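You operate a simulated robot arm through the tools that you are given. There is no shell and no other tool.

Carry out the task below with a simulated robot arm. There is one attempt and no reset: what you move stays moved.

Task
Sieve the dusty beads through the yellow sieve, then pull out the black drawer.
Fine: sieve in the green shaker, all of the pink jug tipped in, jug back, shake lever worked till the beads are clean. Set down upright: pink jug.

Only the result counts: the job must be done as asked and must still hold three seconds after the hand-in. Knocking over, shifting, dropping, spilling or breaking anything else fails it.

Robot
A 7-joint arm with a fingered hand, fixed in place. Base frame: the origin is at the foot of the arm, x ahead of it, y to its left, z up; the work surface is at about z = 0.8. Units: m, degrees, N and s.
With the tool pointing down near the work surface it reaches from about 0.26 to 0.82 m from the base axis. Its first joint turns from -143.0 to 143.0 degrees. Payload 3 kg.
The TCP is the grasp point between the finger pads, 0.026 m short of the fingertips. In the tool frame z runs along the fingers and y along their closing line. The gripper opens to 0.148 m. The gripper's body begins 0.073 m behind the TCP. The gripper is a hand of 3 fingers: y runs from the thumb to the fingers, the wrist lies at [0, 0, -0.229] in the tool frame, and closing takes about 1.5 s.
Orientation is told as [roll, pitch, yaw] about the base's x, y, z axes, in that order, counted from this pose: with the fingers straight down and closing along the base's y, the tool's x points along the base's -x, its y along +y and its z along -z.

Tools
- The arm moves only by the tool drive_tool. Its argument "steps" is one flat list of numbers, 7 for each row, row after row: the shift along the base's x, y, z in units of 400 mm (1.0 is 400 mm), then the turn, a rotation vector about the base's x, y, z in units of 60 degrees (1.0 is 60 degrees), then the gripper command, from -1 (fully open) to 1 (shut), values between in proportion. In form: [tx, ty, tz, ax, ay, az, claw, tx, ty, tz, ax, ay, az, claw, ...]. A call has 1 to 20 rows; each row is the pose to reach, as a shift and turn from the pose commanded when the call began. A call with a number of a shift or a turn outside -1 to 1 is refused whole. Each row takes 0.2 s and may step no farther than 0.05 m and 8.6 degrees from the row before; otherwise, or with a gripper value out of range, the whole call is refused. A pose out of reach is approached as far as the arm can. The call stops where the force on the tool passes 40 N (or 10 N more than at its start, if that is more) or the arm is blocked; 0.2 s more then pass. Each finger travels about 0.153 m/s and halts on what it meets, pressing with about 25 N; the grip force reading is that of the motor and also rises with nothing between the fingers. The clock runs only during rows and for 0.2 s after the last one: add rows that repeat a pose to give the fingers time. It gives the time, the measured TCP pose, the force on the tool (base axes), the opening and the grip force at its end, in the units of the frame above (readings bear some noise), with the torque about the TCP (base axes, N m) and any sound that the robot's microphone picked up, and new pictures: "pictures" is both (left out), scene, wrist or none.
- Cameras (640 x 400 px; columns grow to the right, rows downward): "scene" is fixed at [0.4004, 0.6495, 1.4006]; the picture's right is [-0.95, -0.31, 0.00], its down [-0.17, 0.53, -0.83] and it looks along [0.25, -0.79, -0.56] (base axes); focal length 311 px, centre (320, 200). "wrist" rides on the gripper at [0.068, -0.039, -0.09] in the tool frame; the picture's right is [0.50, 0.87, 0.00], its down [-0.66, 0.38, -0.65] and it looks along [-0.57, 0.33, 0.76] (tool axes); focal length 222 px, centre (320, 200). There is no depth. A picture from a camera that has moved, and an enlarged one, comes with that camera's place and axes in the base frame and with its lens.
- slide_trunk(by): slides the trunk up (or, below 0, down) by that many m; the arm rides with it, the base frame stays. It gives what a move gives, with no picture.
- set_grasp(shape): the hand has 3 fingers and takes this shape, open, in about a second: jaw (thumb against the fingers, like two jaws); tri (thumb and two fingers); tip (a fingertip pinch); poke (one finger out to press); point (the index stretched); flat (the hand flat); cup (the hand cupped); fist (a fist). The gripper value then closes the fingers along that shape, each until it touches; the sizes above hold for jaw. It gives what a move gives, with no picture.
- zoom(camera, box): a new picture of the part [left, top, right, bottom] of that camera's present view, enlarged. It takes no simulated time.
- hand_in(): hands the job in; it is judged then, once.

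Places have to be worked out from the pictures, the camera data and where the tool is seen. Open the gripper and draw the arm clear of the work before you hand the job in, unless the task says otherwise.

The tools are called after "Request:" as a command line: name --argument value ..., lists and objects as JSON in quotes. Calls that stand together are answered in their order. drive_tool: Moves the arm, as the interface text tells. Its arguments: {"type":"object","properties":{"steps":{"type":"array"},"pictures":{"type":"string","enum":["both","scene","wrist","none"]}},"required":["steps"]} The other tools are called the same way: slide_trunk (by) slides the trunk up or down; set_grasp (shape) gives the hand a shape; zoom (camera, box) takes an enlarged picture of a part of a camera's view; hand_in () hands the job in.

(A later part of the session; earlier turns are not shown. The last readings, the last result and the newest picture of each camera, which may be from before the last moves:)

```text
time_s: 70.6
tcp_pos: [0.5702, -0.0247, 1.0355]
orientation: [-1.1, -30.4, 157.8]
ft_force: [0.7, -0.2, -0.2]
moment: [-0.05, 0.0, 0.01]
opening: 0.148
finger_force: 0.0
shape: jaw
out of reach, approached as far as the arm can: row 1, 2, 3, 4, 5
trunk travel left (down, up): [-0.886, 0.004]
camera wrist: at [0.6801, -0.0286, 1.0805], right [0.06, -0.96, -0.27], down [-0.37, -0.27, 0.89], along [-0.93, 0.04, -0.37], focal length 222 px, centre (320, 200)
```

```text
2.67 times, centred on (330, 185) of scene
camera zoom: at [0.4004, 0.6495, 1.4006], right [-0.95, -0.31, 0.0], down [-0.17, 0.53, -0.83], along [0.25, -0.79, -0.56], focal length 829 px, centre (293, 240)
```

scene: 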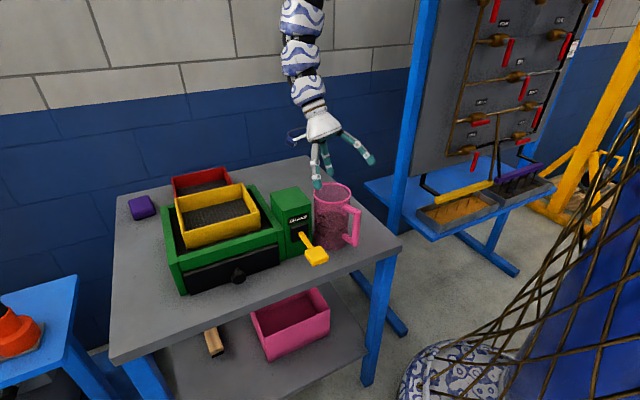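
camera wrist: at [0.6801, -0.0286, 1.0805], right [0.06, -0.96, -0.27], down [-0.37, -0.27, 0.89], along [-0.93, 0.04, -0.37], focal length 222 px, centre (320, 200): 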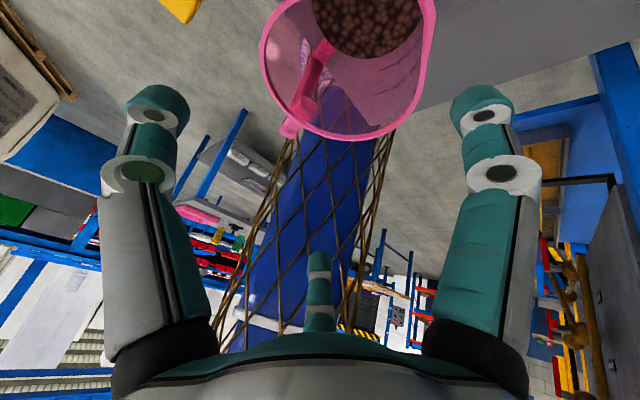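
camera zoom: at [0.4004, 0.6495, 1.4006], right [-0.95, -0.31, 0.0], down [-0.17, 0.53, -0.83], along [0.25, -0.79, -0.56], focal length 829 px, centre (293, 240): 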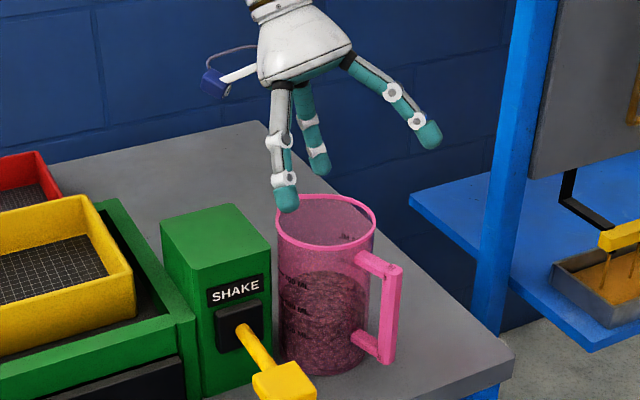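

The jug's rim centre is ≈(.5795,-.010), well within the open fingers. I shift 4 mm toward the finger side, then descend with the trunk in two stages.

Request:
drive_tool --steps '[0.003, -0.01, 0, 0, 0, 0, -1]' --pictures "none"

Request:
slide_trunk --by -0.05

Request:
zoom --camera "scene" --box '[280, 140, 380, 260]'

Request:
zoom --camera "wrist" --box '[0, 0, 640, 400]'

```text
time_s: 71.0
tcp_pos: [0.5717, -0.0283, 1.0356]
orientation: [-1.0, -30.2, 157.7]
ft_force: [0.1, -1.3, -0.9]
moment: [0.01, -0.01, -0.03]
opening: 0.1479
finger_force: 0.1
shape: jaw
trunk travel left (down, up): [-0.886, 0.004]
```

```text
time_s: 72.0
tcp_pos: [0.5721, -0.0278, 0.9846]
orientation: [-1.0, -30.3, 157.7]
ft_force: [-0.2, -0.5, 0.4]
moment: [0.0, 0.01, 0.03]
opening: 0.1479
finger_force: 0.0
shape: jaw
trunk travel left (down, up): [-0.836, 0.054]
```

```text
3.33 times, centred on (330, 200) of scene
camera zoom: at [0.4004, 0.6495, 1.4006], right [-0.95, -0.31, 0.0], down [-0.17, 0.53, -0.83], along [0.25, -0.79, -0.56], focal length 1037 px, centre (287, 200)
```

zoom: 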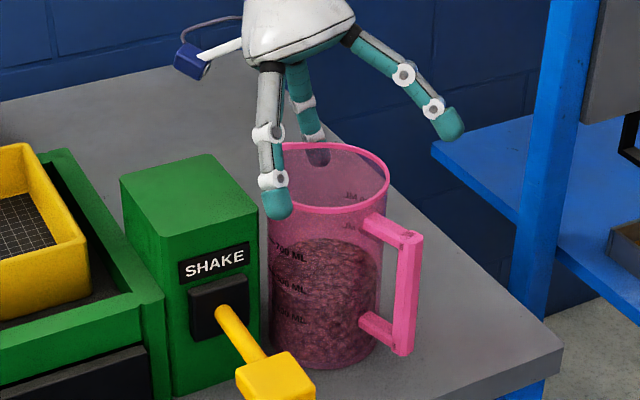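

```text
1.00 times, centred on (320, 200) of wrist (not enlarged: the box is as wide or as high as the picture)
camera zoom: at [0.6825, -0.033, 1.0309], right [0.06, -0.96, -0.27], down [-0.37, -0.27, 0.89], along [-0.93, 0.04, -0.37], focal length 222 px, centre (320, 200)
```

zoom: 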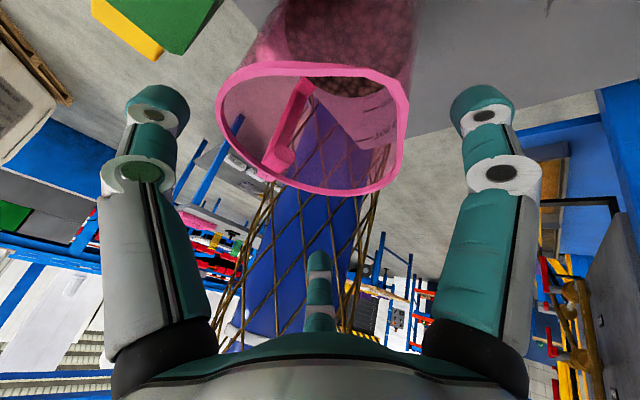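

Centring looks balanced in both views. I descend the remaining 5 cm.

Request:
slide_trunk --by -0.05

Request:
zoom --camera "scene" --box '[280, 140, 380, 260]'

Request:
zoom --camera "wrist" --box '[0, 0, 640, 400]'

```text
time_s: 72.9
tcp_pos: [0.572, -0.027, 0.9354]
orientation: [-1.0, -30.3, 157.8]
ft_force: [-1.4, -0.7, -0.2]
moment: [-0.01, -0.02, 0.05]
opening: 0.148
finger_force: 0.0
shape: jaw
trunk travel left (down, up): [-0.786, 0.104]
```

```text
3.33 times, centred on (330, 200) of scene
camera zoom: at [0.4004, 0.6495, 1.4006], right [-0.95, -0.31, 0.0], down [-0.17, 0.53, -0.83], along [0.25, -0.79, -0.56], focal length 1037 px, centre (287, 200)
```

zoom: 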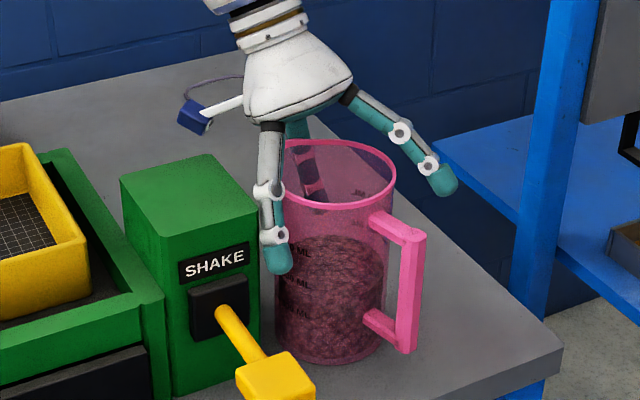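

```text
1.00 times, centred on (320, 200) of wrist (not enlarged: the box is as wide or as high as the picture)
camera zoom: at [0.6826, -0.033, 0.9806], right [0.06, -0.96, -0.27], down [-0.37, -0.27, 0.89], along [-0.93, 0.04, -0.37], focal length 222 px, centre (320, 200)
```

zoom: 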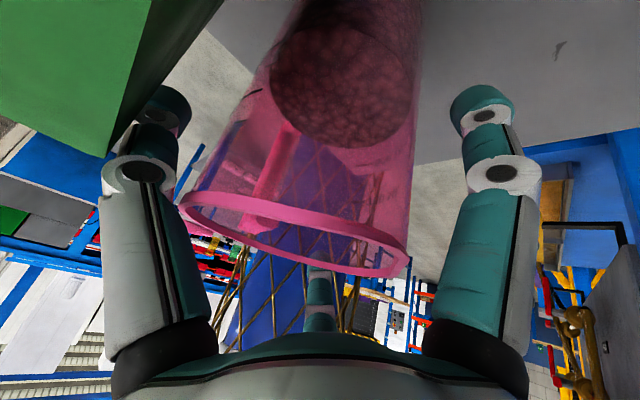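

The jug seems to have shifted a few millimetres, but stands upright between the fingers. I close gradually so the fingers centre on it gently.

Request:
drive_tool --steps '[0, 0, 0, 0, 0, 0, -0.85, 0, 0, 0, 0, 0, 0, -0.75, 0, 0, 0, 0, 0, 0, -0.65, 0, 0, 0, 0, 0, 0, -0.55, 0, 0, 0, 0, 0, 0, -0.45, 0, 0, 0, 0, 0, 0, -0.35]' --pictures "both"

Request:
zoom --camera "scene" --box '[280, 140, 380, 260]'

```text
time_s: 74.3
tcp_pos: [0.573, -0.0284, 0.9361]
orientation: [-0.9, -30.4, 157.8]
ft_force: [0.4, -1.0, 0.5]
moment: [-0.14, -0.23, -0.05]
opening: 0.0988
finger_force: 25.0
shape: jaw
trunk travel left (down, up): [-0.786, 0.104]
camera wrist: at [0.6827, -0.0332, 0.981], right [0.06, -0.96, -0.27], down [-0.37, -0.27, 0.89], along [-0.93, 0.04, -0.37], focal length 222 px, centre (320, 200)
```

scene: 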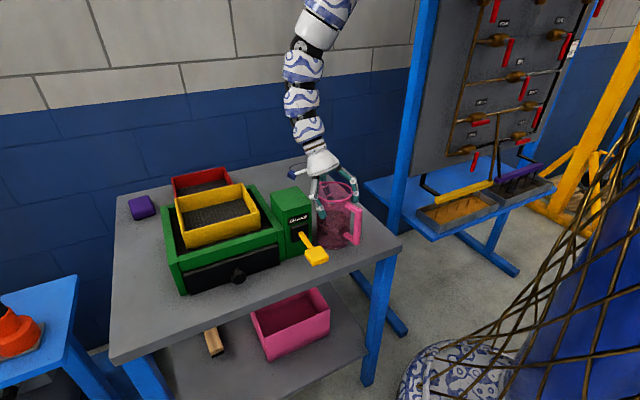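
wrist: 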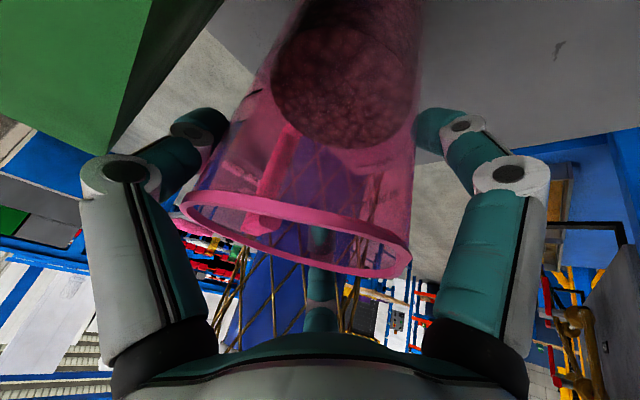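

```text
3.33 times, centred on (330, 200) of scene
camera zoom: at [0.4004, 0.6495, 1.4006], right [-0.95, -0.31, 0.0], down [-0.17, 0.53, -0.83], along [0.25, -0.79, -0.56], focal length 1037 px, centre (287, 200)
```

zoom: 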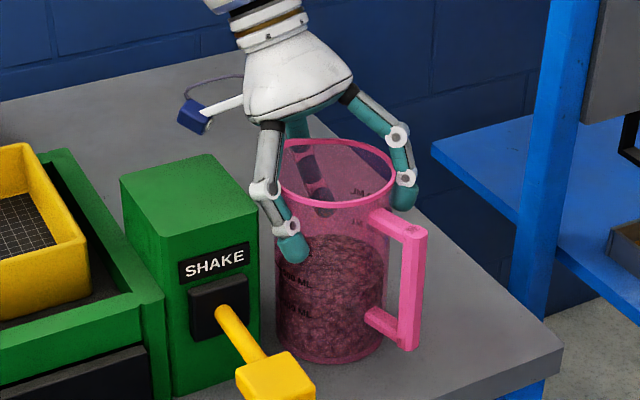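

Firm contact at 9.9 cm opening. I squeeze fully and lift with the trunk by 0.1 m.

Request:
drive_tool --steps '[0, 0, 0, 0, 0, 0, 0, 0, 0, 0, 0, 0, 0, 0.5, 0, 0, 0, 0, 0, 0, 1, 0, 0, 0, 0, 0, 0, 1]' --pictures "none"

Request:
slide_trunk --by 0.03

Request:
zoom --camera "scene" --box '[280, 140, 380, 260]'

```text
time_s: 75.3
tcp_pos: [0.5727, -0.0282, 0.9342]
orientation: [-1.1, -30.3, 157.8]
ft_force: [1.7, 0.0, 3.4]
moment: [-0.13, -0.28, -0.02]
opening: 0.0978
finger_force: 24.6
shape: jaw
trunk travel left (down, up): [-0.786, 0.104]
```

```text
time_s: 76.0
tcp_pos: [0.5731, -0.0277, 0.9653]
orientation: [-0.9, -30.5, 157.8]
ft_force: [0.5, 1.0, -2.3]
moment: [-0.02, -0.01, -0.02]
opening: 0.0978
finger_force: 25.6
shape: jaw
trunk travel left (down, up): [-0.816, 0.074]
```

```text
3.33 times, centred on (330, 200) of scene
camera zoom: at [0.4004, 0.6495, 1.4006], right [-0.95, -0.31, 0.0], down [-0.17, 0.53, -0.83], along [0.25, -0.79, -0.56], focal length 1037 px, centre (287, 200)
```

zoom: 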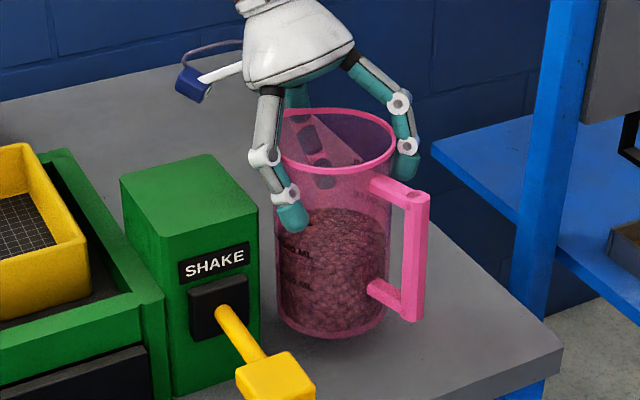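

The jug is lifted and upright. I continue up with the trunk's remaining travel.

Request:
slide_trunk --by 0.07

Request:
zoom --camera "scene" --box '[250, 100, 400, 260]'

```text
time_s: 77.1
tcp_pos: [0.5715, -0.0278, 1.0357]
orientation: [-1.0, -30.4, 157.7]
ft_force: [-0.2, -0.7, -1.6]
moment: [0.02, 0.01, 0.0]
opening: 0.0978
finger_force: 25.4
shape: jaw
trunk travel left (down, up): [-0.886, 0.004]
```

```text
2.50 times, centred on (325, 180) of scene
camera zoom: at [0.4004, 0.6495, 1.4006], right [-0.95, -0.31, 0.0], down [-0.17, 0.53, -0.83], along [0.25, -0.79, -0.56], focal length 778 px, centre (308, 250)
```

zoom: 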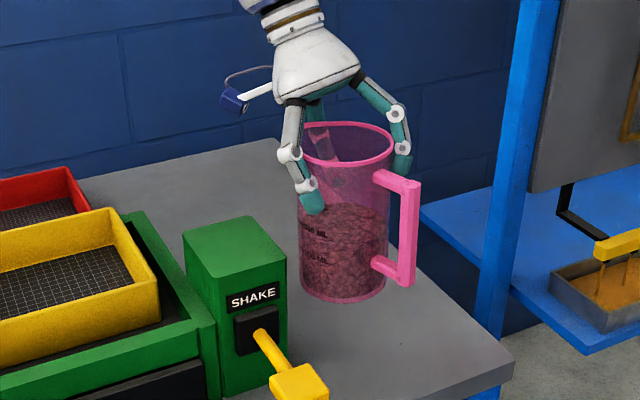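

Load is light and the jug is secure. I carry it upright away from the SHAKE box (first toward -y, then outward), rising slightly.

Request:
drive_tool --steps '[0, -0.05, 0.03, 0, 0, 0, 1, 0.02, -0.12, 0.07, 0, 0, 0, 1, 0.06, -0.18, 0.11, 0, 0, 0, 1, 0.12, -0.21, 0.13, 0, 0, 0, 1, 0.19, -0.235, 0.15, 0, 0, 0, 1, 0.26, -0.25, 0.17, 0, 0, 0, 1, 0.32, -0.255, 0.18, 0, 0, 0, 1]' --pictures "scene"

```text
time_s: 78.7
tcp_pos: [0.7003, -0.1313, 1.1064]
orientation: [-1.1, -30.3, 157.5]
ft_force: [0.4, 0.1, -0.6]
moment: [-0.06, -0.02, -0.03]
opening: 0.0974
finger_force: 24.4
shape: jaw
trunk travel left (down, up): [-0.886, 0.004]
```

scene: 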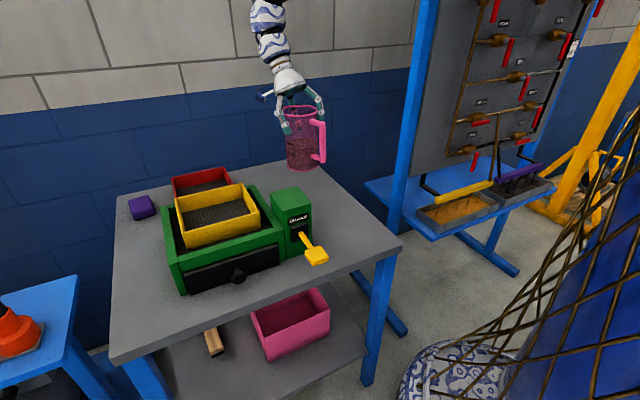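

Jug upright, clear of everything. Next I move outward while rotating the tool to point down (jug tilts only 30°, no spill), keeping height.

Request:
drive_tool --steps '[0.05, 0.02, 0.02, -0.03, -0.077, 0, 1, 0.1, 0.04, 0.04, -0.064, -0.154, 0, 1, 0.15, 0.06, 0.06, -0.096, -0.231, 0, 1, 0.2, 0.08, 0.08, -0.128, -0.308, 0, 1, 0.25, 0.1, 0.1, -0.16, -0.385, 0, 1, 0.3, 0.125, 0.11, -0.1915, -0.462, 0, 1]' --pictures "scene"

Request:
zoom --camera "scene" --box '[180, 60, 340, 220]'

```text
time_s: 80.1
tcp_pos: [0.8233, -0.0798, 1.1503]
orientation: [-0.8, -0.3, 157.6]
ft_force: [0.6, 0.8, -0.5]
moment: [-0.06, 0.03, -0.05]
opening: 0.0972
finger_force: 24.9
shape: jaw
trunk travel left (down, up): [-0.886, 0.004]
```

scene: 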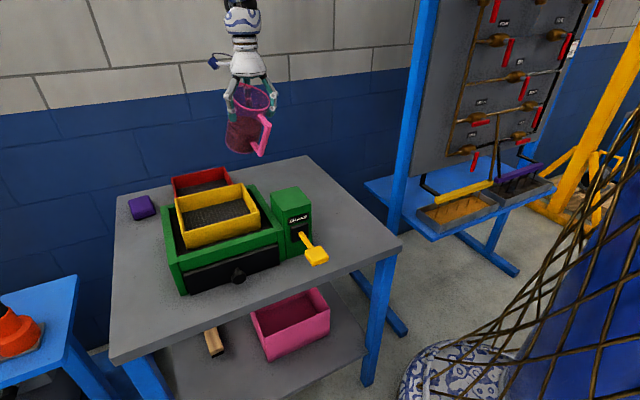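

```text
2.50 times, centred on (260, 140) of scene
camera zoom: at [0.4004, 0.6495, 1.4006], right [-0.95, -0.31, 0.0], down [-0.17, 0.53, -0.83], along [0.25, -0.79, -0.56], focal length 778 px, centre (470, 350)
```

zoom: 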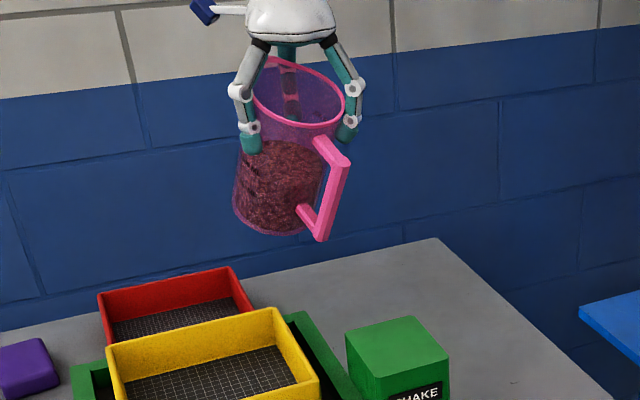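

The jug is stable at 30°. I yaw by +22.5° and bring it over the tray to TCP ≈ (.88,.09,1.12).

Request:
drive_tool --steps '[0.03, 0.07, -0.01, 0, 0, 0.0625, 1, 0.06, 0.14, -0.025, 0, 0, 0.125, 1, 0.08, 0.215, -0.04, 0, 0, 0.1875, 1, 0.1, 0.29, -0.055, 0, 0, 0.25, 1, 0.12, 0.36, -0.065, 0, 0, 0.3125, 1, 0.1425, 0.43, -0.075, 0, 0, 0.375, 1]' --pictures "both"

Request:
zoom --camera "scene" --box '[140, 60, 320, 240]'

```text
time_s: 81.5
tcp_pos: [0.8761, 0.0908, 1.1203]
orientation: [-0.8, -0.5, -179.8]
ft_force: [2.5, -0.3, 0.7]
moment: [-0.03, 0.15, 0.01]
opening: 0.0971
finger_force: 25.4
shape: jaw
trunk travel left (down, up): [-0.886, 0.004]
camera wrist: at [0.9446, 0.1279, 1.2117], right [0.5, -0.87, -0.02], down [-0.65, -0.39, 0.66], along [-0.57, -0.32, -0.76], focal length 222 px, centre (320, 200)
```

scene: 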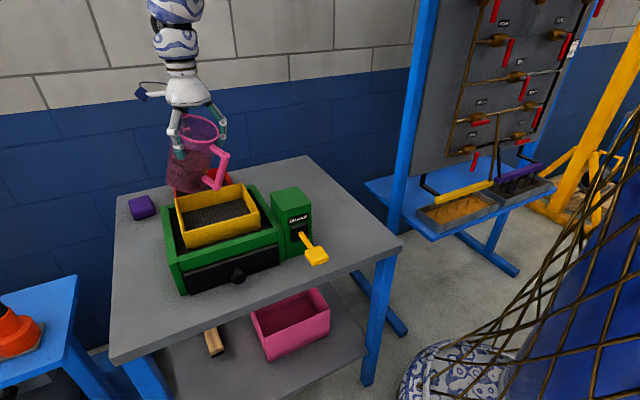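
wrist: 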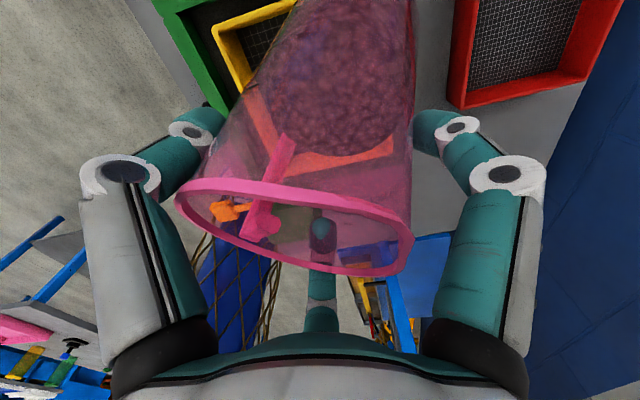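

```text
2.22 times, centred on (230, 150) of scene
camera zoom: at [0.4004, 0.6495, 1.4006], right [-0.95, -0.31, 0.0], down [-0.17, 0.53, -0.83], along [0.25, -0.79, -0.56], focal length 691 px, centre (520, 311)
```

zoom: 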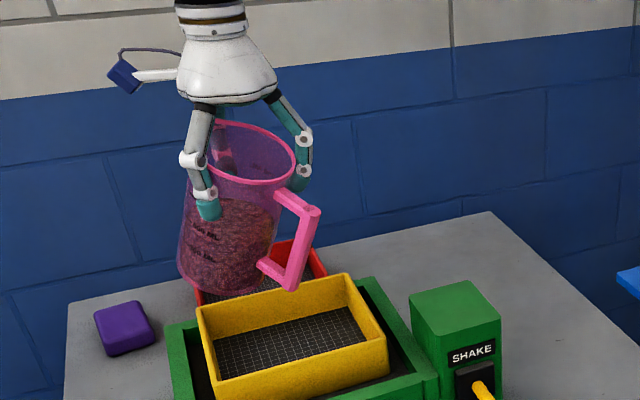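

The mouth will swing over the sieve centre as the jug tips. I start pouring: rotating slowly about y (toward the robot) up to ~70° tilt, lowering a little.

Request:
drive_tool --steps '[0, 0, -0.005, 0, -0.0667, 0, 1, 0, 0, -0.01, 0, -0.1333, 0, 1, 0, 0, -0.015, 0, -0.2, 0, 1, 0, 0, -0.025, 0, -0.2667, 0, 1, 0, 0, -0.035, 0, -0.3333, 0, 1, 0, 0, -0.045, 0, -0.4, 0, 1, 0, 0, -0.05, 0, -0.4444, 0, 1, 0, 0, -0.055, 0, -0.4889, 0, 1, 0, 0, -0.06, 0, -0.5333, 0, 1, 0, 0, -0.07, 0, -0.5778, 0, 1, 0, 0, -0.08, 0, -0.6222, 0, 1, 0, 0, -0.085, 0, -0.6667, 0, 1]' --pictures "both"

Request:
zoom --camera "scene" --box '[140, 60, 320, 240]'

```text
time_s: 84.1
tcp_pos: [0.8775, 0.0927, 1.0883]
orientation: [-0.8, 39.8, -179.8]
ft_force: [-0.3, -0.5, -1.1]
moment: [0.01, 0.08, -0.02]
opening: 0.097
finger_force: 25.0
shape: jaw
trunk travel left (down, up): [-0.886, 0.004]
camera wrist: at [0.8708, 0.1303, 1.2021], right [0.4, -0.86, 0.31], down [-0.92, -0.39, 0.08], along [0.05, -0.32, -0.95], focal length 222 px, centre (320, 200)
```

scene: 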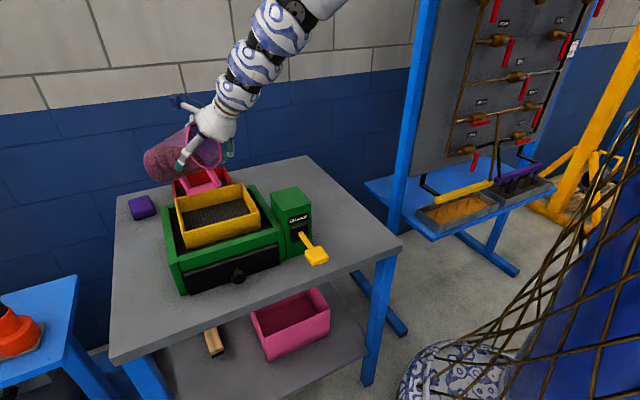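
wrist: 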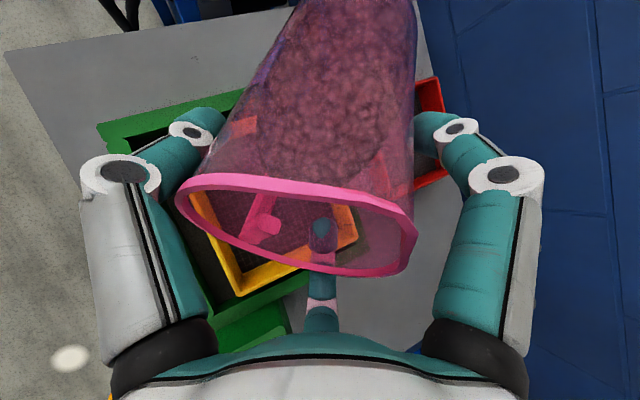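

```text
2.22 times, centred on (230, 150) of scene
camera zoom: at [0.4004, 0.6495, 1.4006], right [-0.95, -0.31, 0.0], down [-0.17, 0.53, -0.83], along [0.25, -0.79, -0.56], focal length 691 px, centre (520, 311)
```

zoom: 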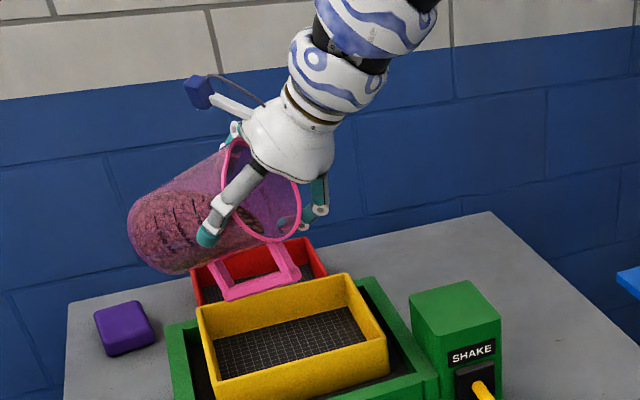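

At 70° no beads have left yet and the mouth hangs over the sieve's middle. I continue slowly to ~100° while lowering.

Request:
drive_tool --steps '[0, 0, -0.005, 0, -0.0417, 0, 1, 0, 0, -0.01, 0, -0.0833, 0, 1, 0, 0, -0.015, 0, -0.125, 0, 1, 0, 0, -0.02, 0, -0.1667, 0, 1, 0, 0, -0.025, 0, -0.2083, 0, 1, 0, 0, -0.03, 0, -0.25, 0, 1, 0, 0, -0.035, 0, -0.2917, 0, 1, 0, 0, -0.04, 0, -0.3333, 0, 1, 0, 0, -0.045, 0, -0.375, 0, 1, 0, 0, -0.05, 0, -0.4167, 0, 1, 0, 0, -0.055, 0, -0.4583, 0, 1, 0, 0, -0.06, 0, -0.5, 0, 1]' --pictures "both"

Request:
zoom --camera "scene" --box '[140, 80, 320, 260]'

```text
time_s: 86.7
tcp_pos: [0.8769, 0.0925, 1.0643]
orientation: [-0.6, 69.9, -179.5]
ft_force: [-1.0, -0.2, -0.6]
moment: [-0.02, 0.07, -0.02]
opening: 0.0967
finger_force: 24.8
shape: jaw
trunk travel left (down, up): [-0.886, 0.004]
camera wrist: at [0.8151, 0.1298, 1.1598], right [0.19, -0.86, 0.47], down [-0.83, -0.39, -0.39], along [0.52, -0.32, -0.79], focal length 222 px, centre (320, 200)
```

scene: 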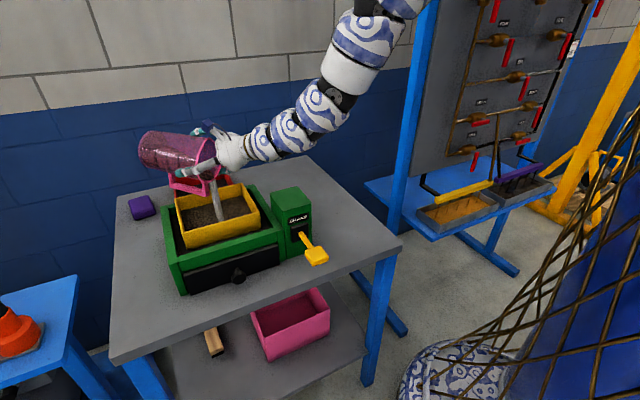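
wrist: 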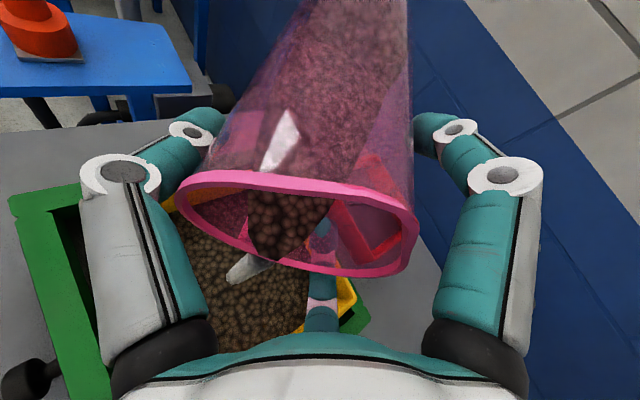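

```text
2.22 times, centred on (230, 170) of scene
camera zoom: at [0.4004, 0.6495, 1.4006], right [-0.95, -0.31, 0.0], down [-0.17, 0.53, -0.83], along [0.25, -0.79, -0.56], focal length 691 px, centre (520, 267)
```

zoom: 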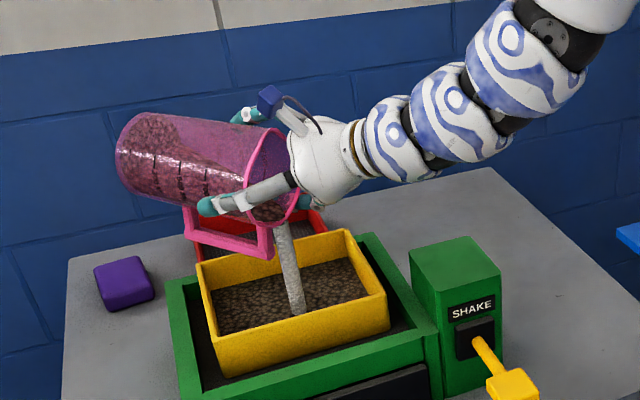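

Beads are streaming into the sieve. I keep tipping slowly to about 128° and hold.

Request:
drive_tool --steps '[0, 0, 0, 0, -0.0417, 0, 1, 0, 0, -0.003, 0, -0.0833, 0, 1, 0, 0, -0.006, 0, -0.125, 0, 1, 0, 0, -0.009, 0, -0.1667, 0, 1, 0, 0, -0.012, 0, -0.2083, 0, 1, 0, 0, -0.015, 0, -0.25, 0, 1, 0, 0, -0.018, 0, -0.2917, 0, 1, 0, 0, -0.02, 0, -0.3333, 0, 1, 0, 0, -0.02, 0, -0.375, 0, 1, 0, 0, -0.02, 0, -0.4167, 0, 1, 0, 0, -0.02, 0, -0.4667, 0, 1, 0, 0, -0.02, 0, -0.4667, 0, 1]' --pictures "both"

Request:
zoom --camera "scene" --box '[140, 80, 320, 260]'

```text
time_s: 89.3
tcp_pos: [0.8774, 0.0906, 1.0552]
orientation: [177.9, 82.4, -1.2]
ft_force: [0.4, 1.0, 0.3]
moment: [0.02, 0.07, 0.03]
opening: 0.0964
finger_force: 25.1
shape: jaw
trunk travel left (down, up): [-0.886, 0.004]
camera wrist: at [0.778, 0.1296, 1.1111], right [-0.05, -0.86, 0.5], down [-0.55, -0.39, -0.73], along [0.83, -0.32, -0.46], focal length 222 px, centre (320, 200)
```

scene: 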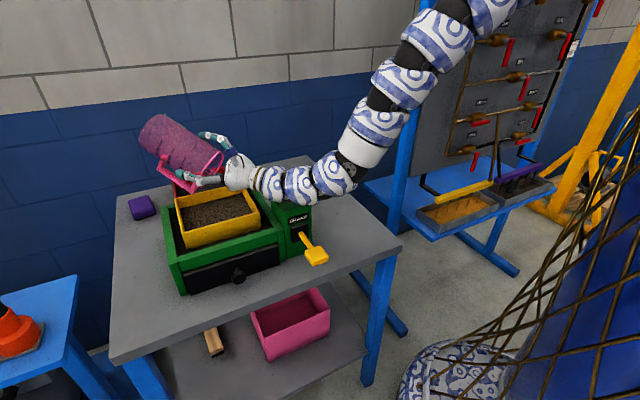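
wrist: 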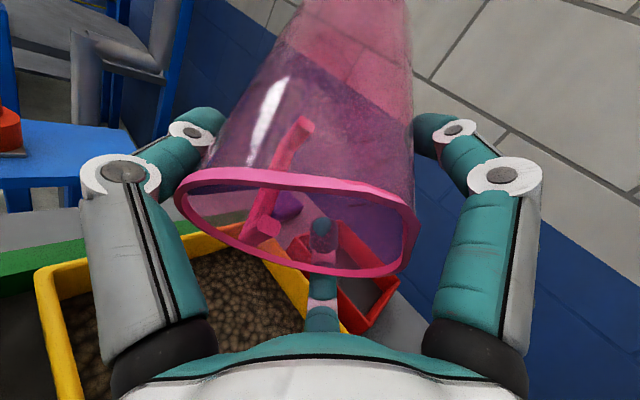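

```text
2.22 times, centred on (230, 170) of scene
camera zoom: at [0.4004, 0.6495, 1.4006], right [-0.95, -0.31, 0.0], down [-0.17, 0.53, -0.83], along [0.25, -0.79, -0.56], focal length 691 px, centre (520, 267)
```

zoom: 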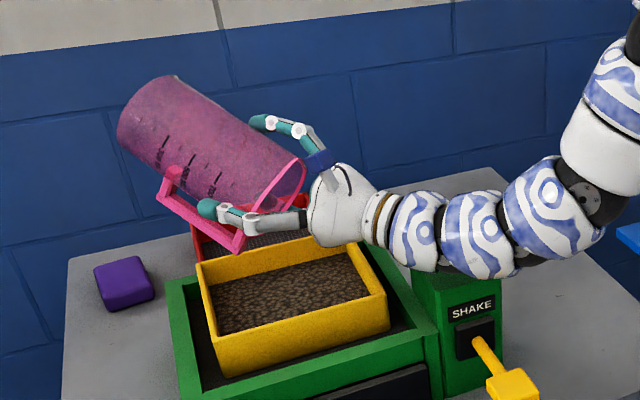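

The jug looks empty. I zoom into it to make sure before tilting back.

Request:
zoom --camera "wrist" --box '[170, 0, 430, 280]'

Request:
zoom --camera "scene" --box '[130, 100, 260, 270]'

```text
1.43 times, centred on (300, 140) of wrist
camera zoom: at [0.778, 0.1296, 1.1111], right [-0.05, -0.86, 0.5], down [-0.55, -0.39, -0.73], along [0.83, -0.32, -0.46], focal length 317 px, centre (349, 286)
```

zoom: 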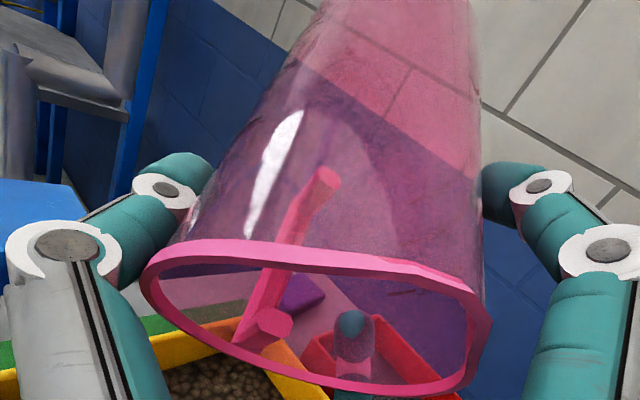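

```text
2.35 times, centred on (195, 185) of scene
camera zoom: at [0.4004, 0.6495, 1.4006], right [-0.95, -0.31, 0.0], down [-0.17, 0.53, -0.83], along [0.25, -0.79, -0.56], focal length 732 px, centre (614, 235)
```

zoom: 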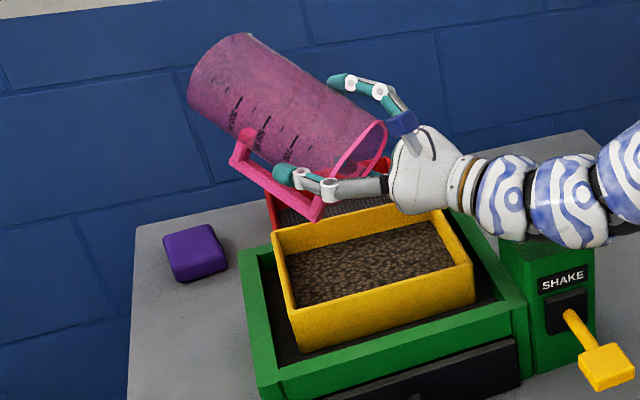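

Empty. I rotate the jug back toward upright along the same path, rising first for handle clearance.

Request:
drive_tool --steps '[0, 0, 0.03, 0, 0.1167, 0, 1, 0, 0, 0.06, 0, 0.2333, 0, 1, 0, 0, 0.09, 0, 0.35, 0, 1, 0, 0, 0.11, 0, 0.4667, 0, 1, 0, 0, 0.13, 0, 0.5833, 0, 1, 0, 0, 0.145, 0, 0.7, 0, 1, 0, 0, 0.155, 0, 0.8167, 0, 1, 0, 0, 0.16, 0, 0.9333, 0, 1]' --pictures "none"

Request:
drive_tool --steps '[0, 0, 0.005, 0, 0.1167, 0, 1, 0, 0, 0.01, 0, 0.2333, 0, 1, 0, 0, 0.015, 0, 0.35, 0, 1, 0, 0, 0.02, 0, 0.4667, 0, 1, 0, 0, 0.02, 0, 0.5833, 0, 1, 0, 0, 0.02, 0, 0.7, 0, 1]' --pictures "scene"

```text
time_s: 91.1
tcp_pos: [0.8777, 0.0929, 1.1192]
orientation: [-1.0, 41.4, -179.8]
ft_force: [-1.2, -0.5, -1.5]
moment: [-0.03, 0.06, -0.01]
opening: 0.0964
finger_force: 24.8
shape: jaw
trunk travel left (down, up): [-0.886, 0.004]
```

```text
time_s: 92.5
tcp_pos: [0.8401, 0.0445, 1.1968]
orientation: [-0.6, 4.5, -179.1]
ft_force: [-3.2, 0.2, -2.5]
moment: [0.06, -0.21, 0.0]
opening: 0.0958
finger_force: 25.1
shape: jaw
out of reach, approached as far as the arm can: row 2, 4, 5, 6
trunk travel left (down, up): [-0.886, 0.004]
```

scene: 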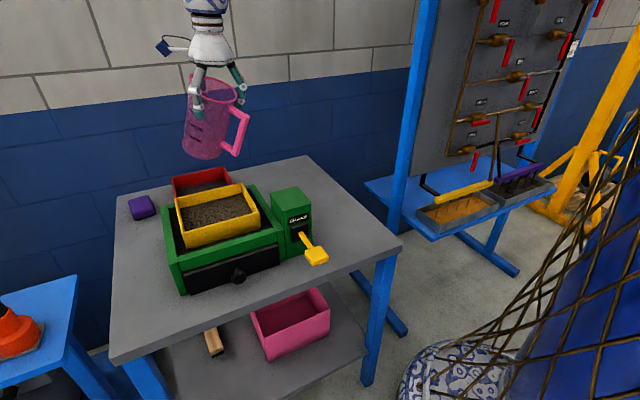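

It drifted inward/up at the end but is safely above the tray. I yaw back to 157.5° and return to (.823,-.08,1.15).

Request:
drive_tool --steps '[-0.007, -0.06, -0.02, 0, 0, -0.078, 1, -0.015, -0.12, -0.045, 0, 0, -0.156, 1, -0.025, -0.18, -0.07, 0, 0, -0.234, 1, -0.035, -0.245, -0.095, 0, 0, -0.312, 1, -0.0425, -0.311, -0.1175, 0, 0, -0.39, 1]' --pictures "none"

```text
time_s: 93.7
tcp_pos: [0.8238, -0.0815, 1.148]
orientation: [-0.9, 4.4, 156.9]
ft_force: [0.6, -1.1, -1.1]
moment: [0.02, 0.04, 0.02]
opening: 0.0953
finger_force: 24.3
shape: jaw
trunk travel left (down, up): [-0.886, 0.004]
```

Now I tilt the hand 34° inward again, which brings the jug upright, while moving to (.70,-.13,1.106).

Request:
drive_tool --steps '[-0.05, -0.02, -0.02, 0.037, 0.089, 0, 1, -0.1, -0.04, -0.035, 0.074, 0.178, 0, 1, -0.15, -0.06, -0.05, 0.11, 0.267, 0, 1, -0.2, -0.08, -0.065, 0.147, 0.355, 0, 1, -0.26, -0.1, -0.085, 0.184, 0.444, 0, 1, -0.31, -0.121, -0.105, 0.221, 0.533, 0, 1]' --pictures "scene"

Request:
zoom --camera "scene" --box '[240, 60, 360, 190]'

```text
time_s: 95.1
tcp_pos: [0.6797, -0.1478, 1.1382]
orientation: [-0.3, -26.4, 156.9]
ft_force: [-0.1, -0.1, -1.5]
moment: [-0.01, -0.02, 0.0]
opening: 0.0954
finger_force: 25.0
shape: jaw
out of reach, approached as far as the arm can: row 3, 4, 5, 6
trunk travel left (down, up): [-0.886, 0.004]
```

scene: 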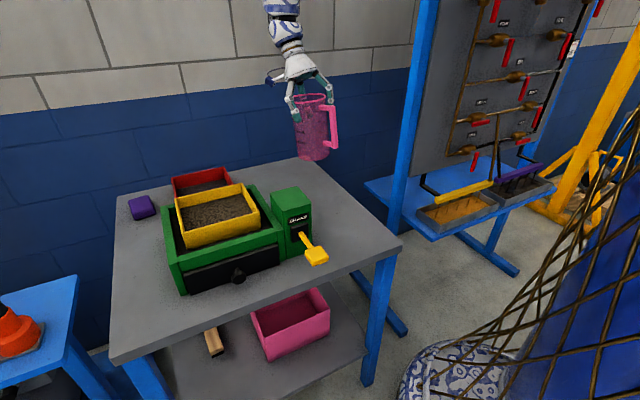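

```text
3.08 times, centred on (300, 125) of scene
camera zoom: at [0.4004, 0.6495, 1.4006], right [-0.95, -0.31, 0.0], down [-0.17, 0.53, -0.83], along [0.25, -0.79, -0.56], focal length 957 px, centre (382, 431)
```

zoom: 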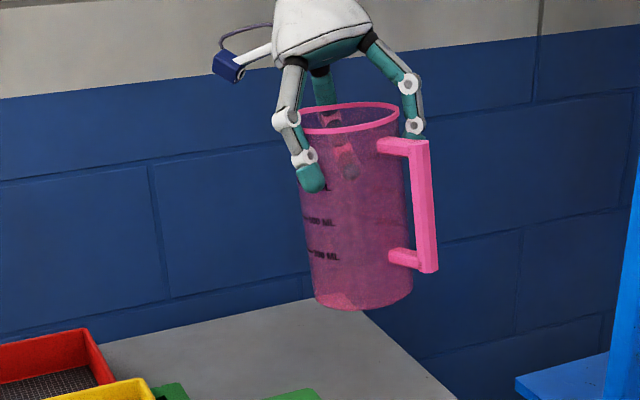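

The jug may have rotated a few degrees in the grip during pouring. I check its pose in the wrist camera against the picture at grasping.

Request:
zoom --camera "wrist" --box '[0, 0, 640, 400]'

```text
1.00 times, centred on (320, 200) of wrist (not enlarged: the box is as wide or as high as the picture)
camera zoom: at [0.7857, -0.153, 1.1908], right [0.07, -0.97, -0.23], down [-0.42, -0.24, 0.88], along [-0.9, 0.04, -0.43], focal length 222 px, centre (320, 200)
```

zoom: 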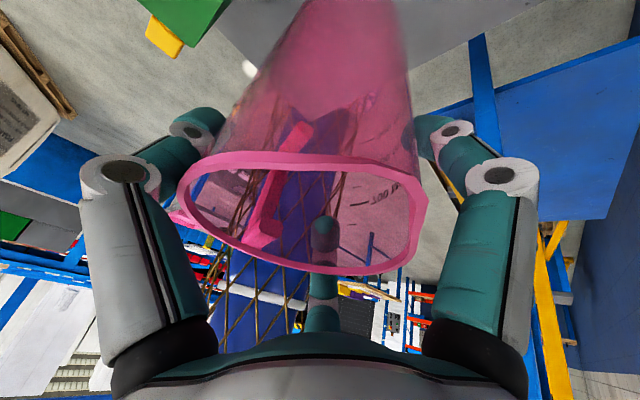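

The rim appears rotated a bit relative to the hand. I zoom on the jug in the scene view to measure its lean.

Request:
zoom --camera "scene" --box '[275, 80, 355, 170]'

```text
4.44 times, centred on (315, 125) of scene
camera zoom: at [0.4004, 0.6495, 1.4006], right [-0.95, -0.31, 0.0], down [-0.17, 0.53, -0.83], along [0.25, -0.79, -0.56], focal length 1382 px, centre (342, 533)
```

zoom: 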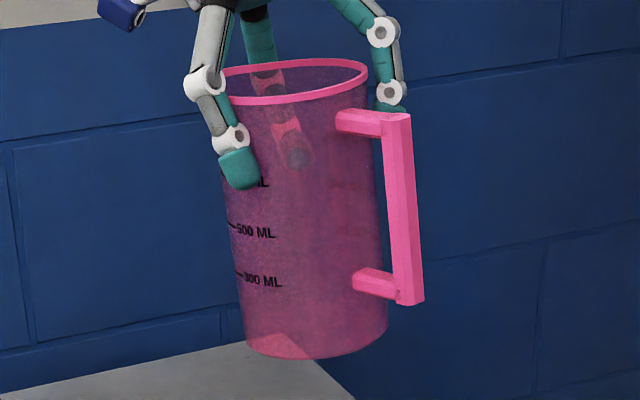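

The jug leans about 6° outward, i.e. it slipped ~10° in the grip, so it will be upright at a hand tilt of about 20°. I adjust the tilt and move back toward its place, staying clear of the box.

Request:
drive_tool --steps '[-0.05, 0.02, -0.05, -0.0405, -0.095, 0, 1, -0.1, 0.04, -0.1, -0.0405, -0.095, 0, 1, -0.15, 0.055, -0.15, -0.0405, -0.095, 0, 1, -0.2, 0.07, -0.195, -0.0405, -0.095, 0, 1]' --pictures "scene"

Request:
zoom --camera "scene" --box '[285, 100, 375, 200]'

```text
time_s: 96.1
tcp_pos: [0.6426, -0.1219, 1.0807]
orientation: [-0.4, -20.5, 156.9]
ft_force: [-0.2, -0.8, -0.8]
moment: [-0.02, 0.0, -0.03]
opening: 0.095
finger_force: 24.6
shape: jaw
out of reach, approached as far as the arm can: row 1, 2, 3, 4
trunk travel left (down, up): [-0.886, 0.004]
```

scene: 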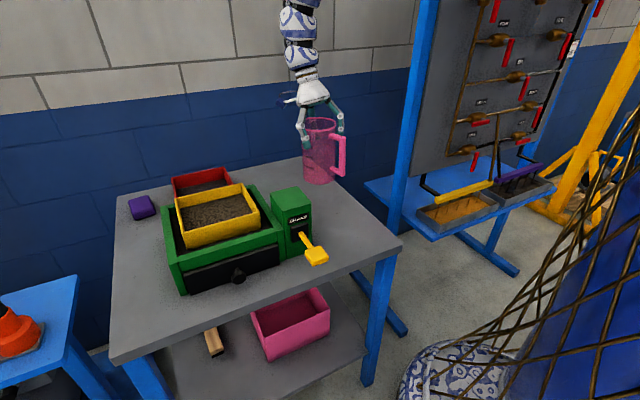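

```text
4.00 times, centred on (330, 150) of scene
camera zoom: at [0.4004, 0.6495, 1.4006], right [-0.95, -0.31, 0.0], down [-0.17, 0.53, -0.83], along [0.25, -0.79, -0.56], focal length 1244 px, centre (280, 400)
```

zoom: 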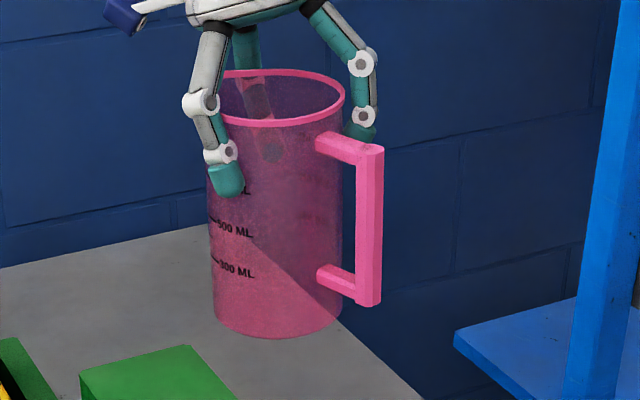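

Only ~2° of lean left. I correct that and descend to bottom-of-jug ≈ .83 here in the free area, before sliding in toward its original place at low height, where the arm reaches better.

Request:
drive_tool --steps '[-0.01, 0, -0.08, -0.013, -0.031, 0, 1, -0.02, 0, -0.16, -0.013, -0.031, 0, 1, -0.03, 0, -0.23, -0.013, -0.031, 0, 1, -0.035, 0, -0.285, -0.013, -0.031, 0, 1]' --pictures "scene"

Request:
zoom --camera "scene" --box '[285, 130, 375, 230]'

```text
time_s: 97.1
tcp_pos: [0.6119, -0.1267, 1.0067]
orientation: [-0.4, -17.9, 157.1]
ft_force: [0.3, 0.1, -0.8]
moment: [-0.05, 0.03, -0.01]
opening: 0.0952
finger_force: 25.1
shape: jaw
out of reach, approached as far as the arm can: row 2, 3, 4
trunk travel left (down, up): [-0.886, 0.004]
```

scene: 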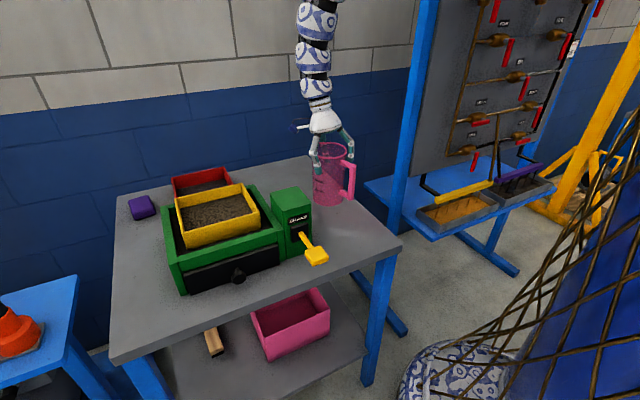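

```text
4.00 times, centred on (330, 180) of scene
camera zoom: at [0.4004, 0.6495, 1.4006], right [-0.95, -0.31, 0.0], down [-0.17, 0.53, -0.83], along [0.25, -0.79, -0.56], focal length 1244 px, centre (280, 280)
```

zoom: 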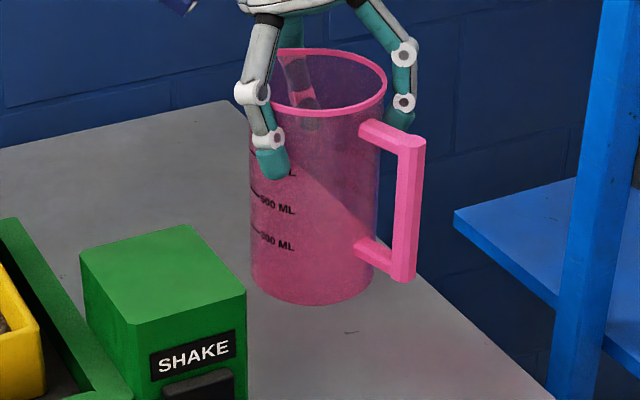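

I'm at (.612,-.127,1.007), jug upright. I try a pure downward step to see whether it is reachable.

Request:
drive_tool --steps '[0, 0, -0.04, 0, 0, 0, 1, 0, 0, -0.08, 0, 0, 0, 1]' --pictures "none"

```text
time_s: 97.7
tcp_pos: [0.6123, -0.1283, 1.0054]
orientation: [-0.4, -17.9, 157.2]
ft_force: [-0.8, 0.7, -0.6]
moment: [-0.03, -0.01, -0.03]
opening: 0.0951
finger_force: 24.8
shape: jaw
out of reach, approached as far as the arm can: row 1, 2
trunk travel left (down, up): [-0.886, 0.004]
```

The arm is fully stretched downward here, so I lower with the trunk instead (4.5 cm), jug bottom then ≈2.5 cm above the table.

Request:
slide_trunk --by -0.045

Request:
drive_tool --steps '[-0.02, 0.05, 0.0, 0, 0, 0, 1, -0.04, 0.11, 0, 0, 0, 0, 1, -0.06, 0.17, 0, 0, 0, 0, 1, -0.075, 0.22, 0, 0, 0, 0, 1, -0.086, 0.268, 0, 0, 0, 0, 1]' --pictures "scene"

Request:
zoom --camera "scene" --box '[280, 140, 380, 260]'

```text
time_s: 98.6
tcp_pos: [0.613, -0.1279, 0.962]
orientation: [-0.4, -17.9, 157.0]
ft_force: [0.5, 0.4, -0.2]
moment: [0.01, 0.02, -0.01]
opening: 0.095
finger_force: 25.3
shape: jaw
trunk travel left (down, up): [-0.841, 0.049]
```

```text
time_s: 99.8
tcp_pos: [0.6005, -0.0637, 0.9619]
orientation: [1.1, -18.0, 159.1]
ft_force: [0.3, -0.1, -0.8]
moment: [-0.03, 0.01, 0.01]
opening: 0.0951
finger_force: 25.2
shape: jaw
out of reach, approached as far as the arm can: row 1, 2, 3, 4, 5
trunk travel left (down, up): [-0.841, 0.049]
```

scene: 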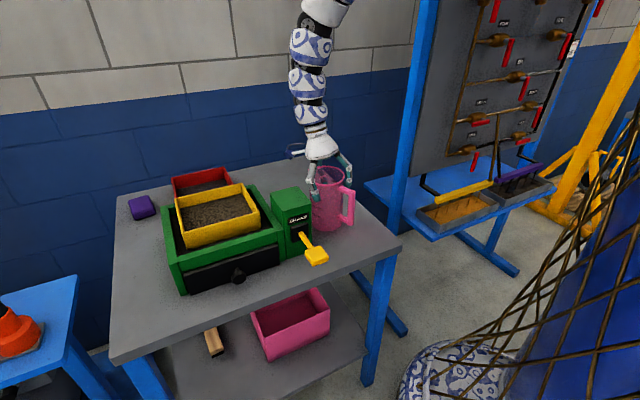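

```text
3.33 times, centred on (330, 200) of scene
camera zoom: at [0.4004, 0.6495, 1.4006], right [-0.95, -0.31, 0.0], down [-0.17, 0.53, -0.83], along [0.25, -0.79, -0.56], focal length 1037 px, centre (287, 200)
```

zoom: 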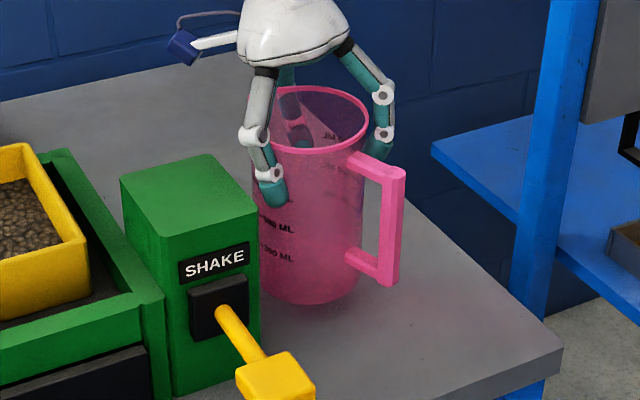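

The arm stopped short at (.600,-.064), with a slight yaw drift. I try the remaining shift while letting the hand yaw a few degrees more, since the wrist roll may be near its limit.

Request:
drive_tool --steps '[-0.01, 0.02, 0, 0, 0, 0.04, 1, -0.02, 0.04, 0, 0, 0, 0.08, 1, -0.03, 0.06, 0, 0, 0, 0.1, 1]' --pictures "none"

```text
time_s: 100.6
tcp_pos: [0.6013, -0.06, 0.9637]
orientation: [0.0, -18.0, 162.6]
ft_force: [-0.1, 0.0, -2.6]
moment: [-0.02, -0.03, 0.01]
opening: 0.0951
finger_force: 25.5
shape: jaw
out of reach, approached as far as the arm can: row 1, 2, 3
trunk travel left (down, up): [-0.841, 0.049]
```

Position-limited in this arm branch. I test whether tilting the hand a few degrees more inward (wrist staying out) lets the TCP come in further.

Request:
drive_tool --steps '[-0.02, 0.02, 0.01, 0.014, 0.04, 0, 1, -0.04, 0.045, 0.02, 0.028, 0.08, 0, 1, -0.055, 0.07, 0.03, 0.042, 0.12, 0, 1]' --pictures "none"

```text
time_s: 101.4
tcp_pos: [0.5839, -0.0503, 0.9797]
orientation: [-0.6, -22.8, 163.4]
ft_force: [0.3, -0.2, -0.5]
moment: [-0.02, 0.01, -0.02]
opening: 0.0949
finger_force: 24.9
shape: jaw
out of reach, approached as far as the arm can: row 1, 2, 3
trunk travel left (down, up): [-0.841, 0.049]
```

That works: it's now at (.584,-.050,.980) with tilt 22.8°. I continue the same way.

Request:
drive_tool --steps '[-0.01, 0.025, 0.005, 0.014, 0.04, 0, 1, -0.02, 0.05, 0.01, 0.028, 0.08, 0, 1, -0.025, 0.075, 0.015, 0.035, 0.1, 0, 1, -0.025, 0.085, 0.015, 0.035, 0.1, 0, 1]' --pictures "scene"

Request:
zoom --camera "scene" --box '[280, 140, 380, 260]'

```text
time_s: 102.4
tcp_pos: [0.5557, -0.0524, 1.0165]
orientation: [-1.0, -32.0, 163.4]
ft_force: [0.0, -0.6, -1.3]
moment: [-0.03, -0.04, 0.0]
opening: 0.0947
finger_force: 25.2
shape: jaw
out of reach, approached as far as the arm can: row 1, 2, 3, 4
trunk travel left (down, up): [-0.841, 0.049]
```

scene: 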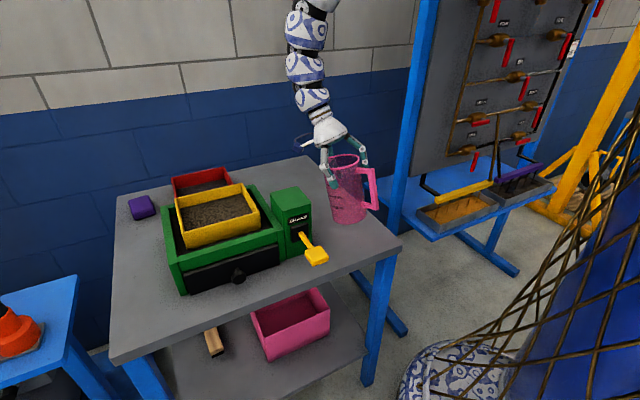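

```text
3.33 times, centred on (330, 200) of scene
camera zoom: at [0.4004, 0.6495, 1.4006], right [-0.95, -0.31, 0.0], down [-0.17, 0.53, -0.83], along [0.25, -0.79, -0.56], focal length 1037 px, centre (287, 200)
```

zoom: 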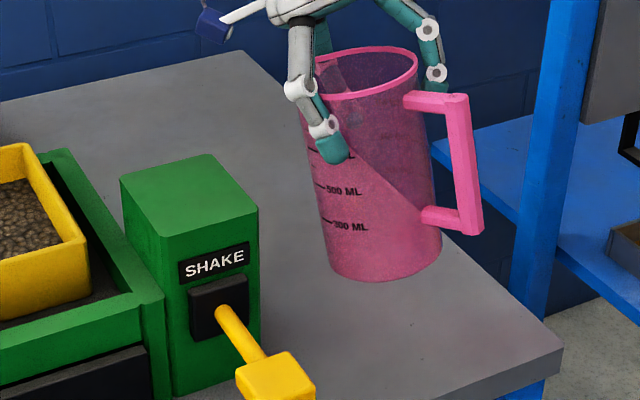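

Now the arm has flexed into a better branch (tilt 32°, x=.556). From here I move toward the jug's place (+.02,+.027) while reducing the tilt again.

Request:
drive_tool --steps '[0.015, 0.02, -0.01, -0.014, -0.04, 0, 1, 0.03, 0.04, -0.03, -0.028, -0.08, 0, 1, 0.045, 0.06, -0.05, -0.042, -0.12, 0, 1, 0.05, 0.07, -0.06, -0.05, -0.14, 0, 1]' --pictures "none"

```text
time_s: 103.4
tcp_pos: [0.5828, -0.0235, 0.9876]
orientation: [-0.6, -23.1, 163.3]
ft_force: [0.3, -0.6, -1.0]
moment: [0.01, 0.01, 0.03]
opening: 0.0949
finger_force: 24.9
shape: jaw
out of reach, approached as far as the arm can: row 1, 2, 3, 4
trunk travel left (down, up): [-0.841, 0.049]
```

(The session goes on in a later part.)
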